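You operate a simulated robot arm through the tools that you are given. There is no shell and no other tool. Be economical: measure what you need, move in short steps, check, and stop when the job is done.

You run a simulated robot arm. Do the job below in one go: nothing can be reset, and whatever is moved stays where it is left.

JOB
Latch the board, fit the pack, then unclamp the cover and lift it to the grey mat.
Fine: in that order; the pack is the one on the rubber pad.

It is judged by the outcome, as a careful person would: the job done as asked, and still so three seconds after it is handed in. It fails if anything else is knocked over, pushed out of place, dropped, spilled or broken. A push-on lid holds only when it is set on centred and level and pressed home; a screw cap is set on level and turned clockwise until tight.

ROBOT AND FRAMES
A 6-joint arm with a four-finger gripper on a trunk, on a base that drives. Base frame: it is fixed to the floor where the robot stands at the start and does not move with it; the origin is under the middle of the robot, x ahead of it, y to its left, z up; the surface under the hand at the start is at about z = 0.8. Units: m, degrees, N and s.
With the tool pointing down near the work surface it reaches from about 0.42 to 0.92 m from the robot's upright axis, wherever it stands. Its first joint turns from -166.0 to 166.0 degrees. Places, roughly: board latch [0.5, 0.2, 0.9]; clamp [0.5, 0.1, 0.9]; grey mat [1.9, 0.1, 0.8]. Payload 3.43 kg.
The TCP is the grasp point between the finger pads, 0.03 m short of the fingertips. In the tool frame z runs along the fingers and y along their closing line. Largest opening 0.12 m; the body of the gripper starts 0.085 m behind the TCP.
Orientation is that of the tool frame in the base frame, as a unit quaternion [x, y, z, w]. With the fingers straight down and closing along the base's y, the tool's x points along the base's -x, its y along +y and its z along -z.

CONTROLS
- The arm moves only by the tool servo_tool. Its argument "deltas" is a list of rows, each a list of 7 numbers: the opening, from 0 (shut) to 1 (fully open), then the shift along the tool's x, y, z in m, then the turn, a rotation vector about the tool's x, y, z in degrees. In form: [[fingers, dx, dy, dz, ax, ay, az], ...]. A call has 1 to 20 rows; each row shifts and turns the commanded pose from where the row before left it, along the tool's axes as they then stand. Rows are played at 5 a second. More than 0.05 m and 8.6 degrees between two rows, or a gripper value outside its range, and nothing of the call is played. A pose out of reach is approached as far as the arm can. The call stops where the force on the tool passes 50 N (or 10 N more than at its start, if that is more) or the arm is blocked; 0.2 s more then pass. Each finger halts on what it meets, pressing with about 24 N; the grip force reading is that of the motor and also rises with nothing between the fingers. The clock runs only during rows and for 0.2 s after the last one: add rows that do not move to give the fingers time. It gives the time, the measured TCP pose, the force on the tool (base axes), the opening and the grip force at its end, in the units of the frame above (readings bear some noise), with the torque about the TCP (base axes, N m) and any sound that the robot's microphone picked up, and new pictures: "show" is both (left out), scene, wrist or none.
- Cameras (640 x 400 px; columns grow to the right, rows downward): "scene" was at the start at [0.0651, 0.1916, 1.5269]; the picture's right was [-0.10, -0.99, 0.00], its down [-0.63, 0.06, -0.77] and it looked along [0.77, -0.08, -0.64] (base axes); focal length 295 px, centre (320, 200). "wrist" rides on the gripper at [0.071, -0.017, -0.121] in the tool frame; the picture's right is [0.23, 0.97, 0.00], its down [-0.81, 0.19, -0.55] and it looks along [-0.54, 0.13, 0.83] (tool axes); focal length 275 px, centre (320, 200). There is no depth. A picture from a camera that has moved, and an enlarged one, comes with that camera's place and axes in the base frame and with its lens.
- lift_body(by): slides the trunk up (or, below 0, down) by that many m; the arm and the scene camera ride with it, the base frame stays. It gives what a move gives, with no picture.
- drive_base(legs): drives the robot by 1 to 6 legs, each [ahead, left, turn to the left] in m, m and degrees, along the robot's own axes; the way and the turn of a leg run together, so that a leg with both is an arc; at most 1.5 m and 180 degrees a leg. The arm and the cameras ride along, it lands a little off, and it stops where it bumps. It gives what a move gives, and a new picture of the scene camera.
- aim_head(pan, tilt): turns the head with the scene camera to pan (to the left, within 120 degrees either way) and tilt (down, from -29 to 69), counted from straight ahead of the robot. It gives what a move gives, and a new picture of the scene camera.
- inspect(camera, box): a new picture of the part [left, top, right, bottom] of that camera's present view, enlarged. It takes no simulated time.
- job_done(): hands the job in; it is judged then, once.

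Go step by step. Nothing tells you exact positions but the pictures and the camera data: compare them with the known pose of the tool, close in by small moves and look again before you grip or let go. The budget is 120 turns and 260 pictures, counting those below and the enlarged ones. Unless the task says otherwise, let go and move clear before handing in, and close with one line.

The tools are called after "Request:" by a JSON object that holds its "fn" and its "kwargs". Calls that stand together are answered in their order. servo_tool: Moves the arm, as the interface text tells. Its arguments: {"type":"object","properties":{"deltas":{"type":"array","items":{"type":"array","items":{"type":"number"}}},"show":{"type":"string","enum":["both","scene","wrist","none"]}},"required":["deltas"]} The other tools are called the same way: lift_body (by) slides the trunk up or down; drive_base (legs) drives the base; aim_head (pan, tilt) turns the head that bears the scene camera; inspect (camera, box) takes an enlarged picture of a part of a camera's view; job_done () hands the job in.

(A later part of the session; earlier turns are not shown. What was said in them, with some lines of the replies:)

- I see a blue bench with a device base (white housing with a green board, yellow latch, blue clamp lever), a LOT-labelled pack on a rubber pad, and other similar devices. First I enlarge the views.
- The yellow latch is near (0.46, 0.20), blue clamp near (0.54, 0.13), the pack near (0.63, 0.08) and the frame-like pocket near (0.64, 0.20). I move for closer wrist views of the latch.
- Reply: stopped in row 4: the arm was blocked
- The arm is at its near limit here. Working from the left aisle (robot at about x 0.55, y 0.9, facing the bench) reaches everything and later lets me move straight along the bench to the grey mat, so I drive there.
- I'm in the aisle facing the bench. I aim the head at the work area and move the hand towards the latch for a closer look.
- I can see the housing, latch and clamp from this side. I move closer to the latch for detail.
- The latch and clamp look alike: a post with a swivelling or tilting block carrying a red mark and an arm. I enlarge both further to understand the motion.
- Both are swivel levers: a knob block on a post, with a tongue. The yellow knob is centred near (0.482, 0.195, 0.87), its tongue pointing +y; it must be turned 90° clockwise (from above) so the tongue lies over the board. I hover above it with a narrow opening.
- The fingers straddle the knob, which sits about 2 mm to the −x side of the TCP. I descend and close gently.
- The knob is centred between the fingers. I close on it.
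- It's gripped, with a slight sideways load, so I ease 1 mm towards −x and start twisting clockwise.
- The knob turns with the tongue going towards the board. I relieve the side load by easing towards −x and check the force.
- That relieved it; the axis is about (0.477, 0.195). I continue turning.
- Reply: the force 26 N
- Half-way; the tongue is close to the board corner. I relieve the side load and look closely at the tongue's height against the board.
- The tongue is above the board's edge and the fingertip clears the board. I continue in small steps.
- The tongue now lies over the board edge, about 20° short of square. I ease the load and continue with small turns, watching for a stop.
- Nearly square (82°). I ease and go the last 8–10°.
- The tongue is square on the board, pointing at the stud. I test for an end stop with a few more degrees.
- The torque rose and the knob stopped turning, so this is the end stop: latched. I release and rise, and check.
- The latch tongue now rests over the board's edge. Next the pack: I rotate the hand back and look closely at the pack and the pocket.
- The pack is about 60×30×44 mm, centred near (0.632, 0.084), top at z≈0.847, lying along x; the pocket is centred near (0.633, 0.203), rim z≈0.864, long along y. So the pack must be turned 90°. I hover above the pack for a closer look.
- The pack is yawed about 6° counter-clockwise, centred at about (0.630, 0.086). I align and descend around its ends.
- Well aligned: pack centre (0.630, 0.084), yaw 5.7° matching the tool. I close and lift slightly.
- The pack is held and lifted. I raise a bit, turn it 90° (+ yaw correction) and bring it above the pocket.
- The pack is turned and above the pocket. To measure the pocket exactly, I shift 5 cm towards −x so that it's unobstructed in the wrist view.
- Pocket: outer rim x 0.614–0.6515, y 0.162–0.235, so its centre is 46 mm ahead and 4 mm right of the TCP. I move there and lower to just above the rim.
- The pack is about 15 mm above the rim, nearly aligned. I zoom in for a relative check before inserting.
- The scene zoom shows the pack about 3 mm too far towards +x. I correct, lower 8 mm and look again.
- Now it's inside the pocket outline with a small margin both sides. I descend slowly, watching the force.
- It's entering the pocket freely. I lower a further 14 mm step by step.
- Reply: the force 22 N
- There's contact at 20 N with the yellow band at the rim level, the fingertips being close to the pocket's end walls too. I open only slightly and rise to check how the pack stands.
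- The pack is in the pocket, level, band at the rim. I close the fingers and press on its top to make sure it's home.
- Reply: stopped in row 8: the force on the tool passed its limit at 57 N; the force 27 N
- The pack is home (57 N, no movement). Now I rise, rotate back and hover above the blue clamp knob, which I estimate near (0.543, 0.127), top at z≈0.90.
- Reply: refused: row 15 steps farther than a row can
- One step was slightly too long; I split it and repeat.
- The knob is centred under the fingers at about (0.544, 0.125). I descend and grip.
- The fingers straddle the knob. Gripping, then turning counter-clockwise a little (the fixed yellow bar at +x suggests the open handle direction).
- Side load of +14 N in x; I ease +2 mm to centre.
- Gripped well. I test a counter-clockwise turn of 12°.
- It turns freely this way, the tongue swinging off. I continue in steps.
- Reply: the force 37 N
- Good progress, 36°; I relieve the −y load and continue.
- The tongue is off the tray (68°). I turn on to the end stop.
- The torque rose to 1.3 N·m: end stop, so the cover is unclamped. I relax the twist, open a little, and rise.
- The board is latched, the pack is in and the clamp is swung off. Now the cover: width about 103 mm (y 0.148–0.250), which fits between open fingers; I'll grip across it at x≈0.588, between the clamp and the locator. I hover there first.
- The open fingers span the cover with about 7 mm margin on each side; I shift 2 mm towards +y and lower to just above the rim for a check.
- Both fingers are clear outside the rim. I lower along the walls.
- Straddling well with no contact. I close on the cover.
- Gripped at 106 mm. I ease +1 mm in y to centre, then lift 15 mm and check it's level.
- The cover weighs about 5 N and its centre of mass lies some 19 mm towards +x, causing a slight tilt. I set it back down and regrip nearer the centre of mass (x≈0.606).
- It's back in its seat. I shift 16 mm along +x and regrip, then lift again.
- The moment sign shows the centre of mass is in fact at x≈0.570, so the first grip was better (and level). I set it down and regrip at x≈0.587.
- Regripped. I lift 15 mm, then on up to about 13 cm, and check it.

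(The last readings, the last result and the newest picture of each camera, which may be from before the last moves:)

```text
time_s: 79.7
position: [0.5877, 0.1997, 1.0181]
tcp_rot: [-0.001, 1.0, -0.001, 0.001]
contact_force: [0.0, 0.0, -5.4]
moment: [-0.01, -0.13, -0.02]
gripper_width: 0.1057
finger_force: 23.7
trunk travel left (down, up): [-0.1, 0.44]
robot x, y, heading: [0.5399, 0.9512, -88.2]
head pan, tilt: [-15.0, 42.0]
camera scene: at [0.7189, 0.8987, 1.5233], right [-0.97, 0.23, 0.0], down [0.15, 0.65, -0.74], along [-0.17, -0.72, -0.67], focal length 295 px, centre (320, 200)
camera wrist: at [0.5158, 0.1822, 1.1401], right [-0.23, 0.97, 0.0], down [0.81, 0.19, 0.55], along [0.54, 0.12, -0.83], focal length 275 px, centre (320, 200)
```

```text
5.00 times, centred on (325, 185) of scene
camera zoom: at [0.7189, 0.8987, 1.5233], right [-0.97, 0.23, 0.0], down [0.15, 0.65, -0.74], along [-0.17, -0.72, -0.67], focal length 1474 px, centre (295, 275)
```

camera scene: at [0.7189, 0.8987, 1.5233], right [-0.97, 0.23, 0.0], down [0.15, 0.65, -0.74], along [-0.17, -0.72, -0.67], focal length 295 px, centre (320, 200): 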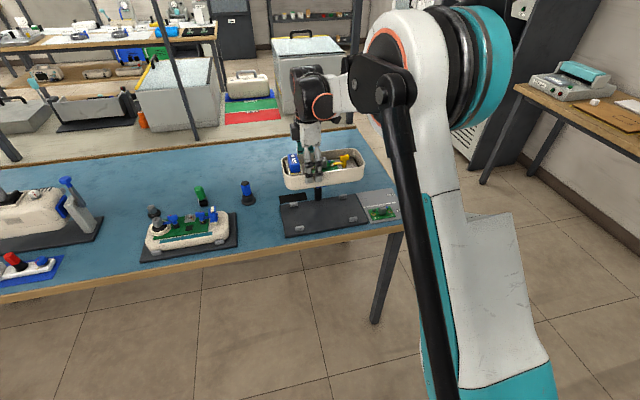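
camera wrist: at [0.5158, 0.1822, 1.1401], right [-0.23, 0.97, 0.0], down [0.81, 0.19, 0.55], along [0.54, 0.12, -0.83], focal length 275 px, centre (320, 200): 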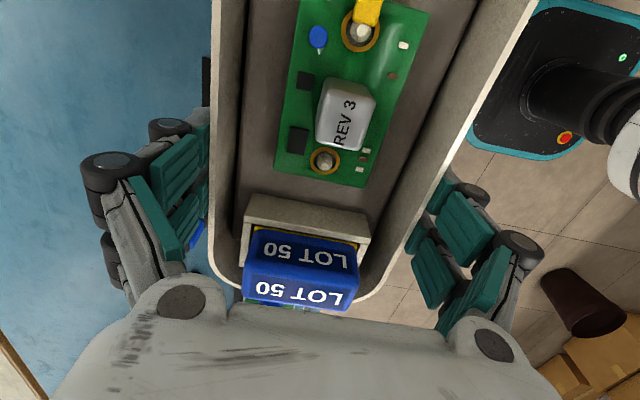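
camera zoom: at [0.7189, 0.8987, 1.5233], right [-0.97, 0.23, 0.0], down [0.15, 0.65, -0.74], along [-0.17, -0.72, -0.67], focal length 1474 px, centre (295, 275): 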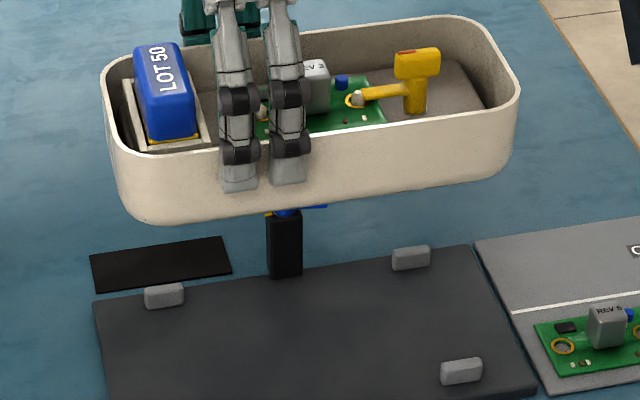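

The cover is lifted and nearly level. I back away from the bench so nothing is passed over, then drive left (base +x) towards the mat.

Request:
{"fn": "drive_base", "kwargs": {"legs": [[-0.25, 0, 0], [0, 0.6, 0]]}}

Request:
{"fn": "aim_head", "kwargs": {"pan": 20, "tilt": 35}}

```text
time_s: 84.5
position: [1.1746, 0.468, 1.0165]
tcp_rot: [0.0, 1.0, -0.001, 0.0]
contact_force: [-0.4, -0.3, -5.2]
moment: [0.01, -0.09, 0.01]
gripper_width: 0.1057
finger_force: 23.5
trunk travel left (down, up): [-0.1, 0.44]
robot x, y, heading: [1.1273, 1.2223, -88.3]
head pan, tilt: [-15.0, 42.0]
camera scene: at [1.3081, 1.1665, 1.5233], right [-0.97, 0.23, 0.0], down [0.15, 0.65, -0.74], along [-0.17, -0.72, -0.67], focal length 295 px, centre (320, 200)
```

scene: 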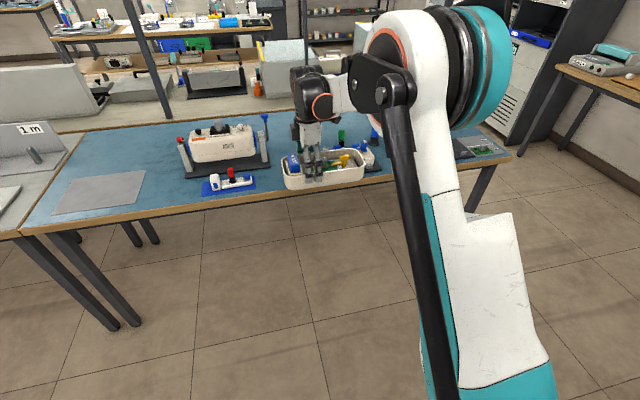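

```text
time_s: 85.5
position: [1.1738, 0.4671, 1.0172]
tcp_rot: [0.002, 1.0, -0.002, 0.0]
contact_force: [-0.1, 0.6, -5.6]
moment: [0.02, -0.14, 0.02]
gripper_width: 0.1057
finger_force: 24.0
trunk travel left (down, up): [-0.1, 0.44]
robot x, y, heading: [1.1253, 1.2205, -88.4]
head pan, tilt: [20.0, 35.0]
camera scene: at [1.3598, 1.166, 1.5338], right [-0.93, -0.37, 0.0], down [-0.21, 0.53, -0.82], along [0.3, -0.76, -0.57], focal length 295 px, centre (320, 200)
```

scene: 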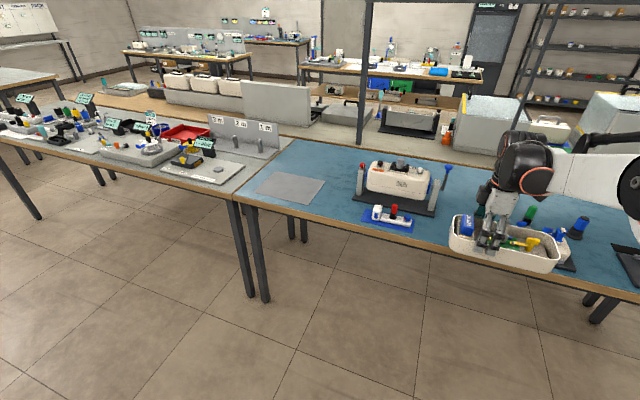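

The grey mat is about x 1.80–2.055, y 0.03–0.24 (centre ≈ (1.925, 0.135)). The cover's centre is about 44 mm to the −x side of the TCP. I drive left 0.79 m and look again.

Request:
{"fn": "drive_base", "kwargs": {"legs": [[0, 0.79, 0]]}}

Request:
{"fn": "aim_head", "kwargs": {"pan": -10, "tilt": 42}}

```text
time_s: 89.8
position: [1.9656, 0.4904, 1.0184]
tcp_rot: [0.002, 1.0, -0.002, 0.0]
contact_force: [0.8, 0.2, -5.0]
moment: [-0.01, -0.11, 0.0]
gripper_width: 0.1058
finger_force: 24.4
trunk travel left (down, up): [-0.1, 0.44]
robot x, y, heading: [1.9192, 1.2457, -88.3]
head pan, tilt: [20.0, 35.0]
camera scene: at [2.1505, 1.1893, 1.5338], right [-0.93, -0.37, 0.0], down [-0.21, 0.53, -0.82], along [0.3, -0.76, -0.57], focal length 295 px, centre (320, 200)
```

scene: 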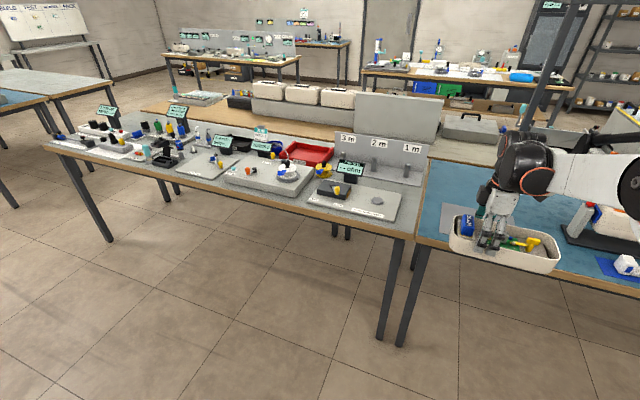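

```text
time_s: 90.7
position: [1.9646, 0.4913, 1.0177]
tcp_rot: [0.002, 1.0, -0.001, -0.001]
contact_force: [0.3, -0.6, -4.0]
moment: [0.0, -0.08, 0.01]
gripper_width: 0.1057
finger_force: 23.7
trunk travel left (down, up): [-0.1, 0.44]
robot x, y, heading: [1.9191, 1.244, -88.2]
head pan, tilt: [-10.0, 42.0]
camera scene: at [2.1059, 1.1884, 1.5234], right [-0.99, 0.14, 0.0], down [0.1, 0.66, -0.74], along [-0.11, -0.74, -0.67], focal length 295 px, centre (320, 200)
```

scene: 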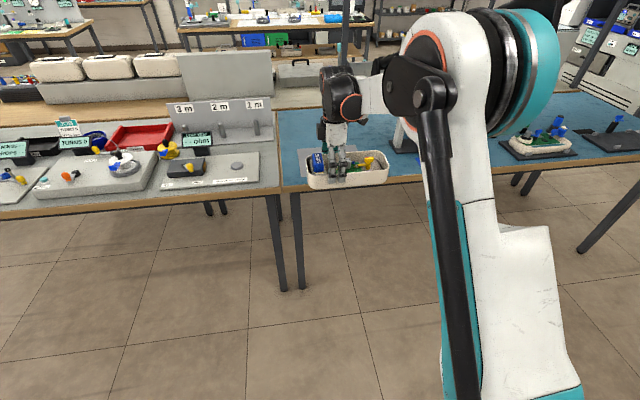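

The mat is partly hidden behind the cover. I zoom in to locate its edges.

Request:
{"fn": "inspect", "kwargs": {"camera": "scene", "box": [270, 130, 430, 210]}}

Request:
{"fn": "inspect", "kwargs": {"camera": "wrist", "box": [0, 0, 640, 400]}}

```text
4.00 times, centred on (350, 170) of scene
camera zoom: at [2.1059, 1.1884, 1.5234], right [-0.99, 0.14, 0.0], down [0.1, 0.66, -0.74], along [-0.11, -0.74, -0.67], focal length 1179 px, centre (200, 320)
```

zoom: 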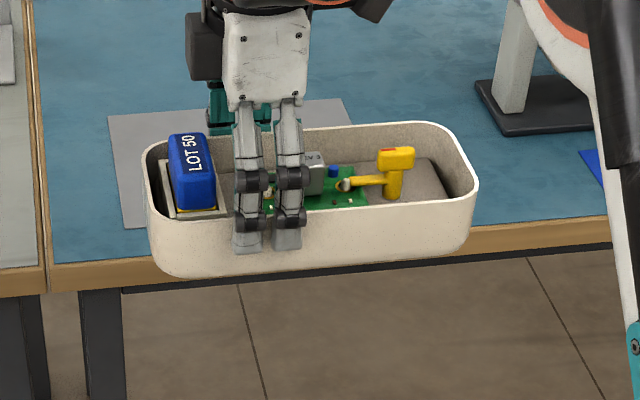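

```text
1.00 times, centred on (320, 200) of wrist (not enlarged: the box is as wide or as high as the picture)
camera zoom: at [1.8938, 0.4739, 1.1397], right [-0.23, 0.97, 0.0], down [0.81, 0.19, 0.55], along [0.54, 0.12, -0.83], focal length 275 px, centre (320, 200)
```

zoom: 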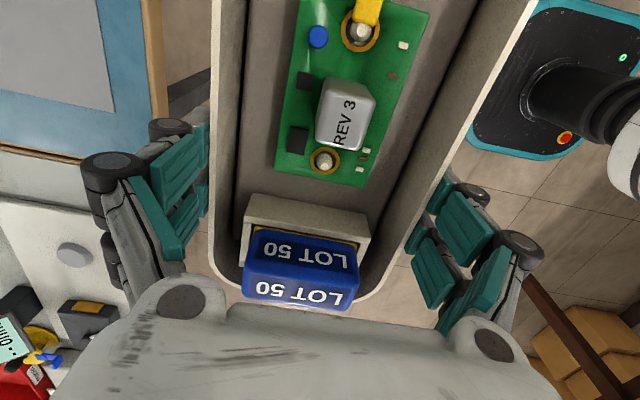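

The mat is about x 1.768–2.045, y 0.04–0.25 (centre ≈ (1.906, 0.145)), so the TCP should go to about (1.950, 0.145). I drive ahead 0.30 m.

Request:
{"fn": "drive_base", "kwargs": {"legs": [[0.3, 0, 0]]}}

Request:
{"fn": "inspect", "kwargs": {"camera": "scene", "box": [270, 130, 430, 230]}}

Request:
{"fn": "inspect", "kwargs": {"camera": "wrist", "box": [0, 0, 640, 400]}}

```text
time_s: 92.8
position: [1.9735, 0.1899, 1.0173]
tcp_rot: [0.002, 1.0, -0.002, 0.0]
contact_force: [-0.1, -0.2, -5.0]
moment: [-0.03, -0.09, -0.01]
gripper_width: 0.1058
finger_force: 23.9
trunk travel left (down, up): [-0.1, 0.44]
robot x, y, heading: [1.9243, 0.944, -88.3]
head pan, tilt: [-10.0, 42.0]
camera scene: at [2.1148, 0.8883, 1.5233], right [-0.99, 0.14, 0.0], down [0.1, 0.66, -0.74], along [-0.11, -0.73, -0.67], focal length 295 px, centre (320, 200)
```

scene: 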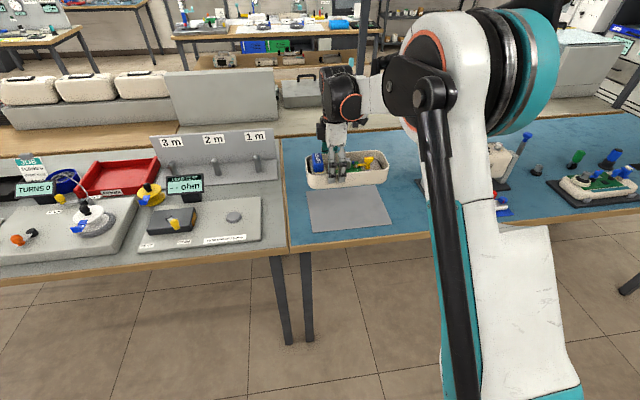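

```text
4.00 times, centred on (350, 180) of scene
camera zoom: at [2.1148, 0.8883, 1.5233], right [-0.99, 0.14, 0.0], down [0.1, 0.66, -0.74], along [-0.11, -0.73, -0.67], focal length 1179 px, centre (200, 280)
```

zoom: 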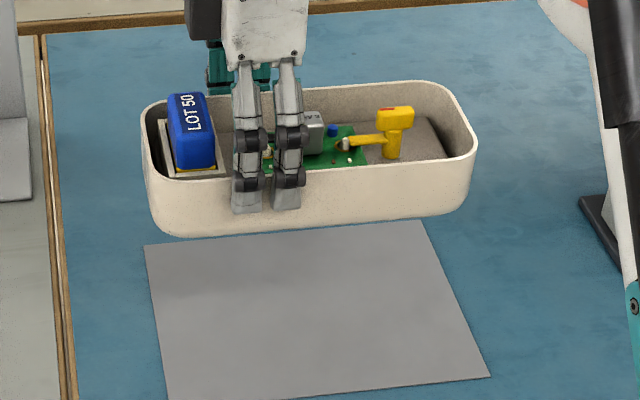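

```text
1.00 times, centred on (320, 200) of wrist (not enlarged: the box is as wide or as high as the picture)
camera zoom: at [1.9026, 0.1737, 1.1395], right [-0.23, 0.97, 0.0], down [0.81, 0.19, 0.55], along [0.54, 0.12, -0.83], focal length 275 px, centre (320, 200)
```

zoom: 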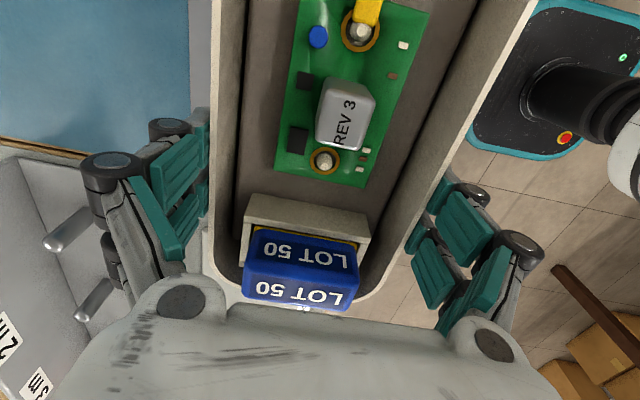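

The whole mat is visible: centre ≈ (1.908, 0.148). I shift over it and lower to a few centimetres above.

Request:
{"fn": "servo_tool", "kwargs": {"deltas": [[0.7, 0.011, -0.021, 0, 0, 0, 0], [0.7, 0.0105, -0.021, 0, 0, 0, 0], [0.7, 0, 0, 0.03, 0, 0, 0], [0.7, 0, 0, 0.03, 0, 0, 0], [0.7, 0, 0, 0.03, 0, 0, 0], [0.7, 0, 0, 0.03, 0, 0, 0], [0.7, 0, 0, 0, 0, 0, 0]], "show": "none"}}

Request:
{"fn": "inspect", "kwargs": {"camera": "scene", "box": [280, 160, 400, 240]}}

```text
time_s: 94.4
position: [1.951, 0.1475, 0.8985]
tcp_rot: [0.002, 1.0, -0.002, 0.0]
contact_force: [0.0, 0.4, -5.7]
moment: [0.02, -0.1, 0.01]
gripper_width: 0.1055
finger_force: 23.9
trunk travel left (down, up): [-0.1, 0.44]
robot x, y, heading: [1.9275, 0.9464, -88.6]
head pan, tilt: [-10.0, 42.0]
```

```text
5.00 times, centred on (340, 200) of scene
camera zoom: at [2.1147, 0.8881, 1.5234], right [-0.99, 0.14, 0.0], down [0.1, 0.66, -0.74], along [-0.11, -0.73, -0.67], focal length 1474 px, centre (220, 200)
```

zoom: 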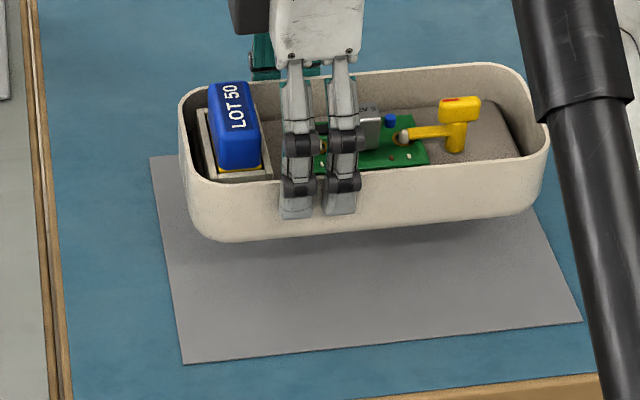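

It's centred over the mat. I lower the rest slowly, looking for contact.

Request:
{"fn": "servo_tool", "kwargs": {"deltas": [[0.7, 0, 0, 0.015, 0, 0, 0], [0.7, 0, 0, 0.012, 0, 0, 0], [0.7, 0, 0, 0.005, 0, 0, 0], [0.7, 0, 0, 0.003, 0, 0, 0], [0.7, 0, 0, 0.003, 0, 0, 0], [0.7, 0, 0, 0, 0, 0, 0]], "show": "none"}}

Request:
{"fn": "inspect", "kwargs": {"camera": "scene", "box": [280, 160, 400, 240]}}

```text
time_s: 95.8
position: [1.9529, 0.1484, 0.8601]
tcp_rot: [0.002, 1.0, -0.002, 0.0]
contact_force: [0.0, 0.4, -6.1]
moment: [-0.02, -0.11, -0.04]
gripper_width: 0.1056
finger_force: 23.8
trunk travel left (down, up): [-0.1, 0.44]
robot x, y, heading: [1.9279, 0.9434, -88.3]
head pan, tilt: [-10.0, 42.0]
```

```text
5.00 times, centred on (340, 200) of scene
camera zoom: at [2.1147, 0.8883, 1.5233], right [-0.99, 0.14, 0.0], down [0.1, 0.66, -0.74], along [-0.11, -0.73, -0.67], focal length 1474 px, centre (220, 200)
```

zoom: 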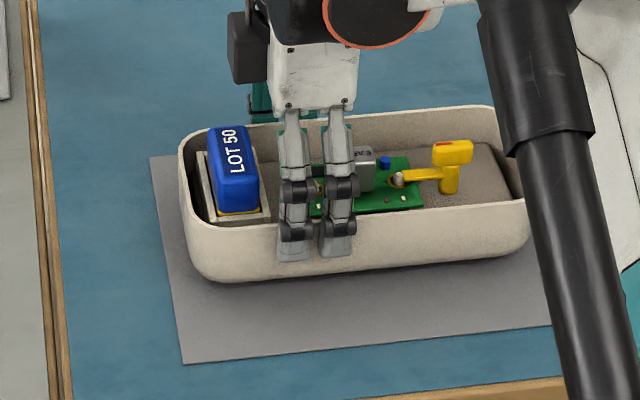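

Request:
{"fn": "servo_tool", "kwargs": {"deltas": [[0.7, 0, 0, 0.003, 0, 0, 0], [0.7, 0, 0, 0.003, 0, 0, 0], [0.7, 0, 0, 0.002, 0, 0, 0], [0.7, 0, 0, 0.002, 0, 0, 0], [0.7, 0, 0, 0, 0, 0, 0]], "show": "none"}}

```text
time_s: 97.0
position: [1.952, 0.1493, 0.8505]
tcp_rot: [0.003, 1.0, -0.002, 0.0]
contact_force: [0.1, -5.4, 16.3]
moment: [-0.21, 0.06, 0.14]
gripper_width: 0.1059
finger_force: 24.0
trunk travel left (down, up): [-0.1, 0.44]
robot x, y, heading: [1.9272, 0.9481, -88.2]
head pan, tilt: [-10.0, 42.0]
```

It has touched down. I relax slightly, release evenly, and rise straight up.

Request:
{"fn": "servo_tool", "kwargs": {"deltas": [[0.7, 0, 0, -0.001, 0, 0, 0], [0.9, 0, 0, 0, 0, 0, 0], [1, 0, 0, 0, 0, 0, 0], [1, 0, 0, 0, 0, 0, 0], [1, 0, 0, -0.03, 0, 0, 0], [1, 0, 0, -0.04, 0, 0, 0], [1, 0, 0, -0.05, 0, 0, 0], [1, 0, 0, -0.05, 0, 0, 0], [1, 0, 0, 0, 0, 0, 0]]}}

Request:
{"fn": "inspect", "kwargs": {"camera": "scene", "box": [280, 160, 400, 240]}}

Request:
{"fn": "inspect", "kwargs": {"camera": "wrist", "box": [160, 0, 480, 240]}}

```text
time_s: 99.0
position: [1.9527, 0.1495, 1.0209]
tcp_rot: [0.002, 1.0, -0.002, -0.001]
contact_force: [-0.5, 1.0, -0.3]
moment: [0.01, 0.0, -0.03]
gripper_width: 0.12
finger_force: 0.1
trunk travel left (down, up): [-0.1, 0.44]
robot x, y, heading: [1.9238, 0.946, -88.0]
head pan, tilt: [-10.0, 42.0]
camera scene: at [2.1147, 0.8893, 1.5233], right [-0.99, 0.14, 0.0], down [0.1, 0.66, -0.74], along [-0.11, -0.74, -0.67], focal length 295 px, centre (320, 200)
camera wrist: at [1.8812, 0.1325, 1.1438], right [-0.23, 0.97, 0.0], down [0.81, 0.19, 0.55], along [0.54, 0.12, -0.83], focal length 275 px, centre (320, 200)
```

scene: 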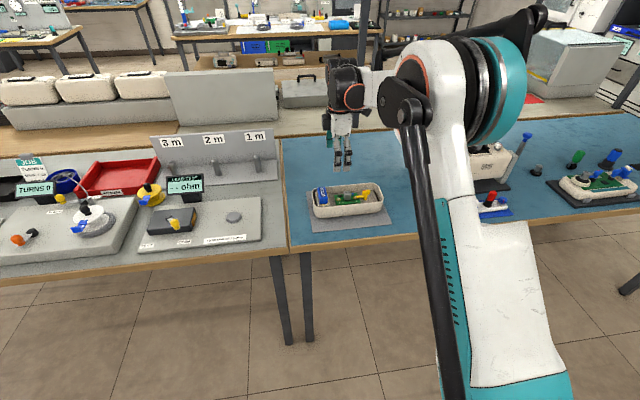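
wrist: 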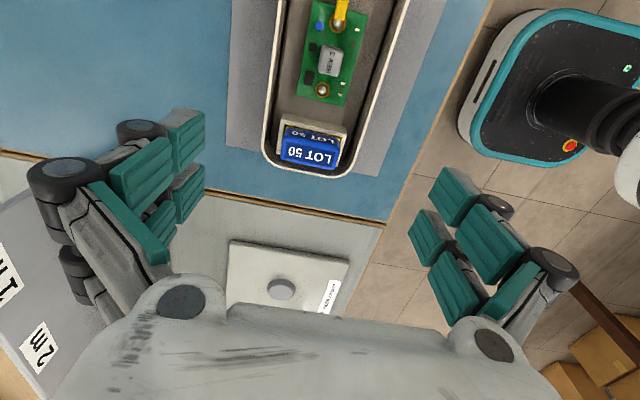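

```text
5.00 times, centred on (340, 200) of scene
camera zoom: at [2.1147, 0.8893, 1.5233], right [-0.99, 0.14, 0.0], down [0.1, 0.66, -0.74], along [-0.11, -0.74, -0.67], focal length 1474 px, centre (220, 200)
```

zoom: 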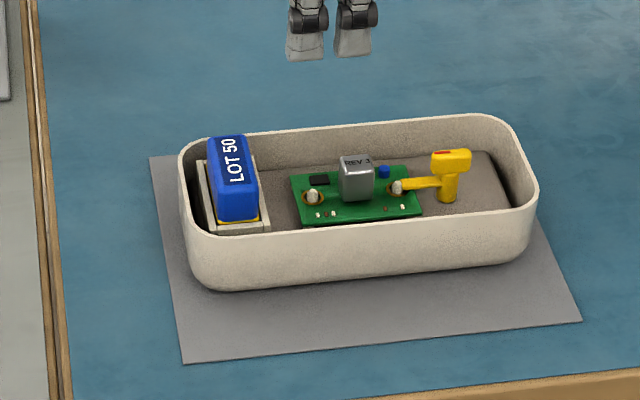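

```text
1.67 times, centred on (320, 120) of wrist
camera zoom: at [1.8812, 0.1325, 1.1438], right [-0.23, 0.97, 0.0], down [0.81, 0.19, 0.55], along [0.54, 0.12, -0.83], focal length 459 px, centre (320, 333)
```

zoom: 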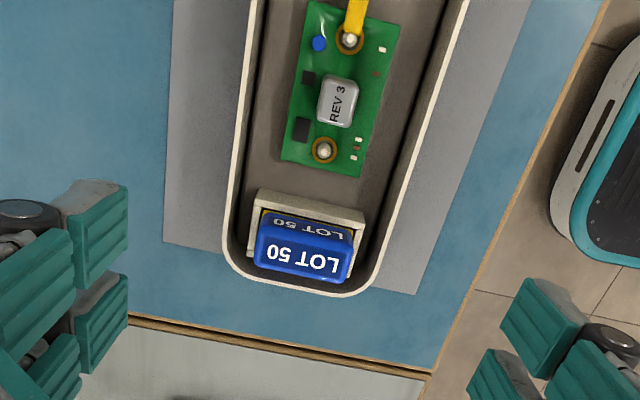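

The cover, with board latched and pack fitted, rests level and fully on the grey mat, and the hand is clear. I'm handing in.

Request:
{"fn": "job_done", "kwargs": {}}

```text
The job is handed in.
```

I latched the board, fitted the LOT 50 pack from the rubber pad and pressed it home. I then swung the clamp off and set the cover level on the grey mat, and handed the job in. When I first lifted the cover the grip was off its balance point, so I set it back in its seat and regripped it before carrying it over.
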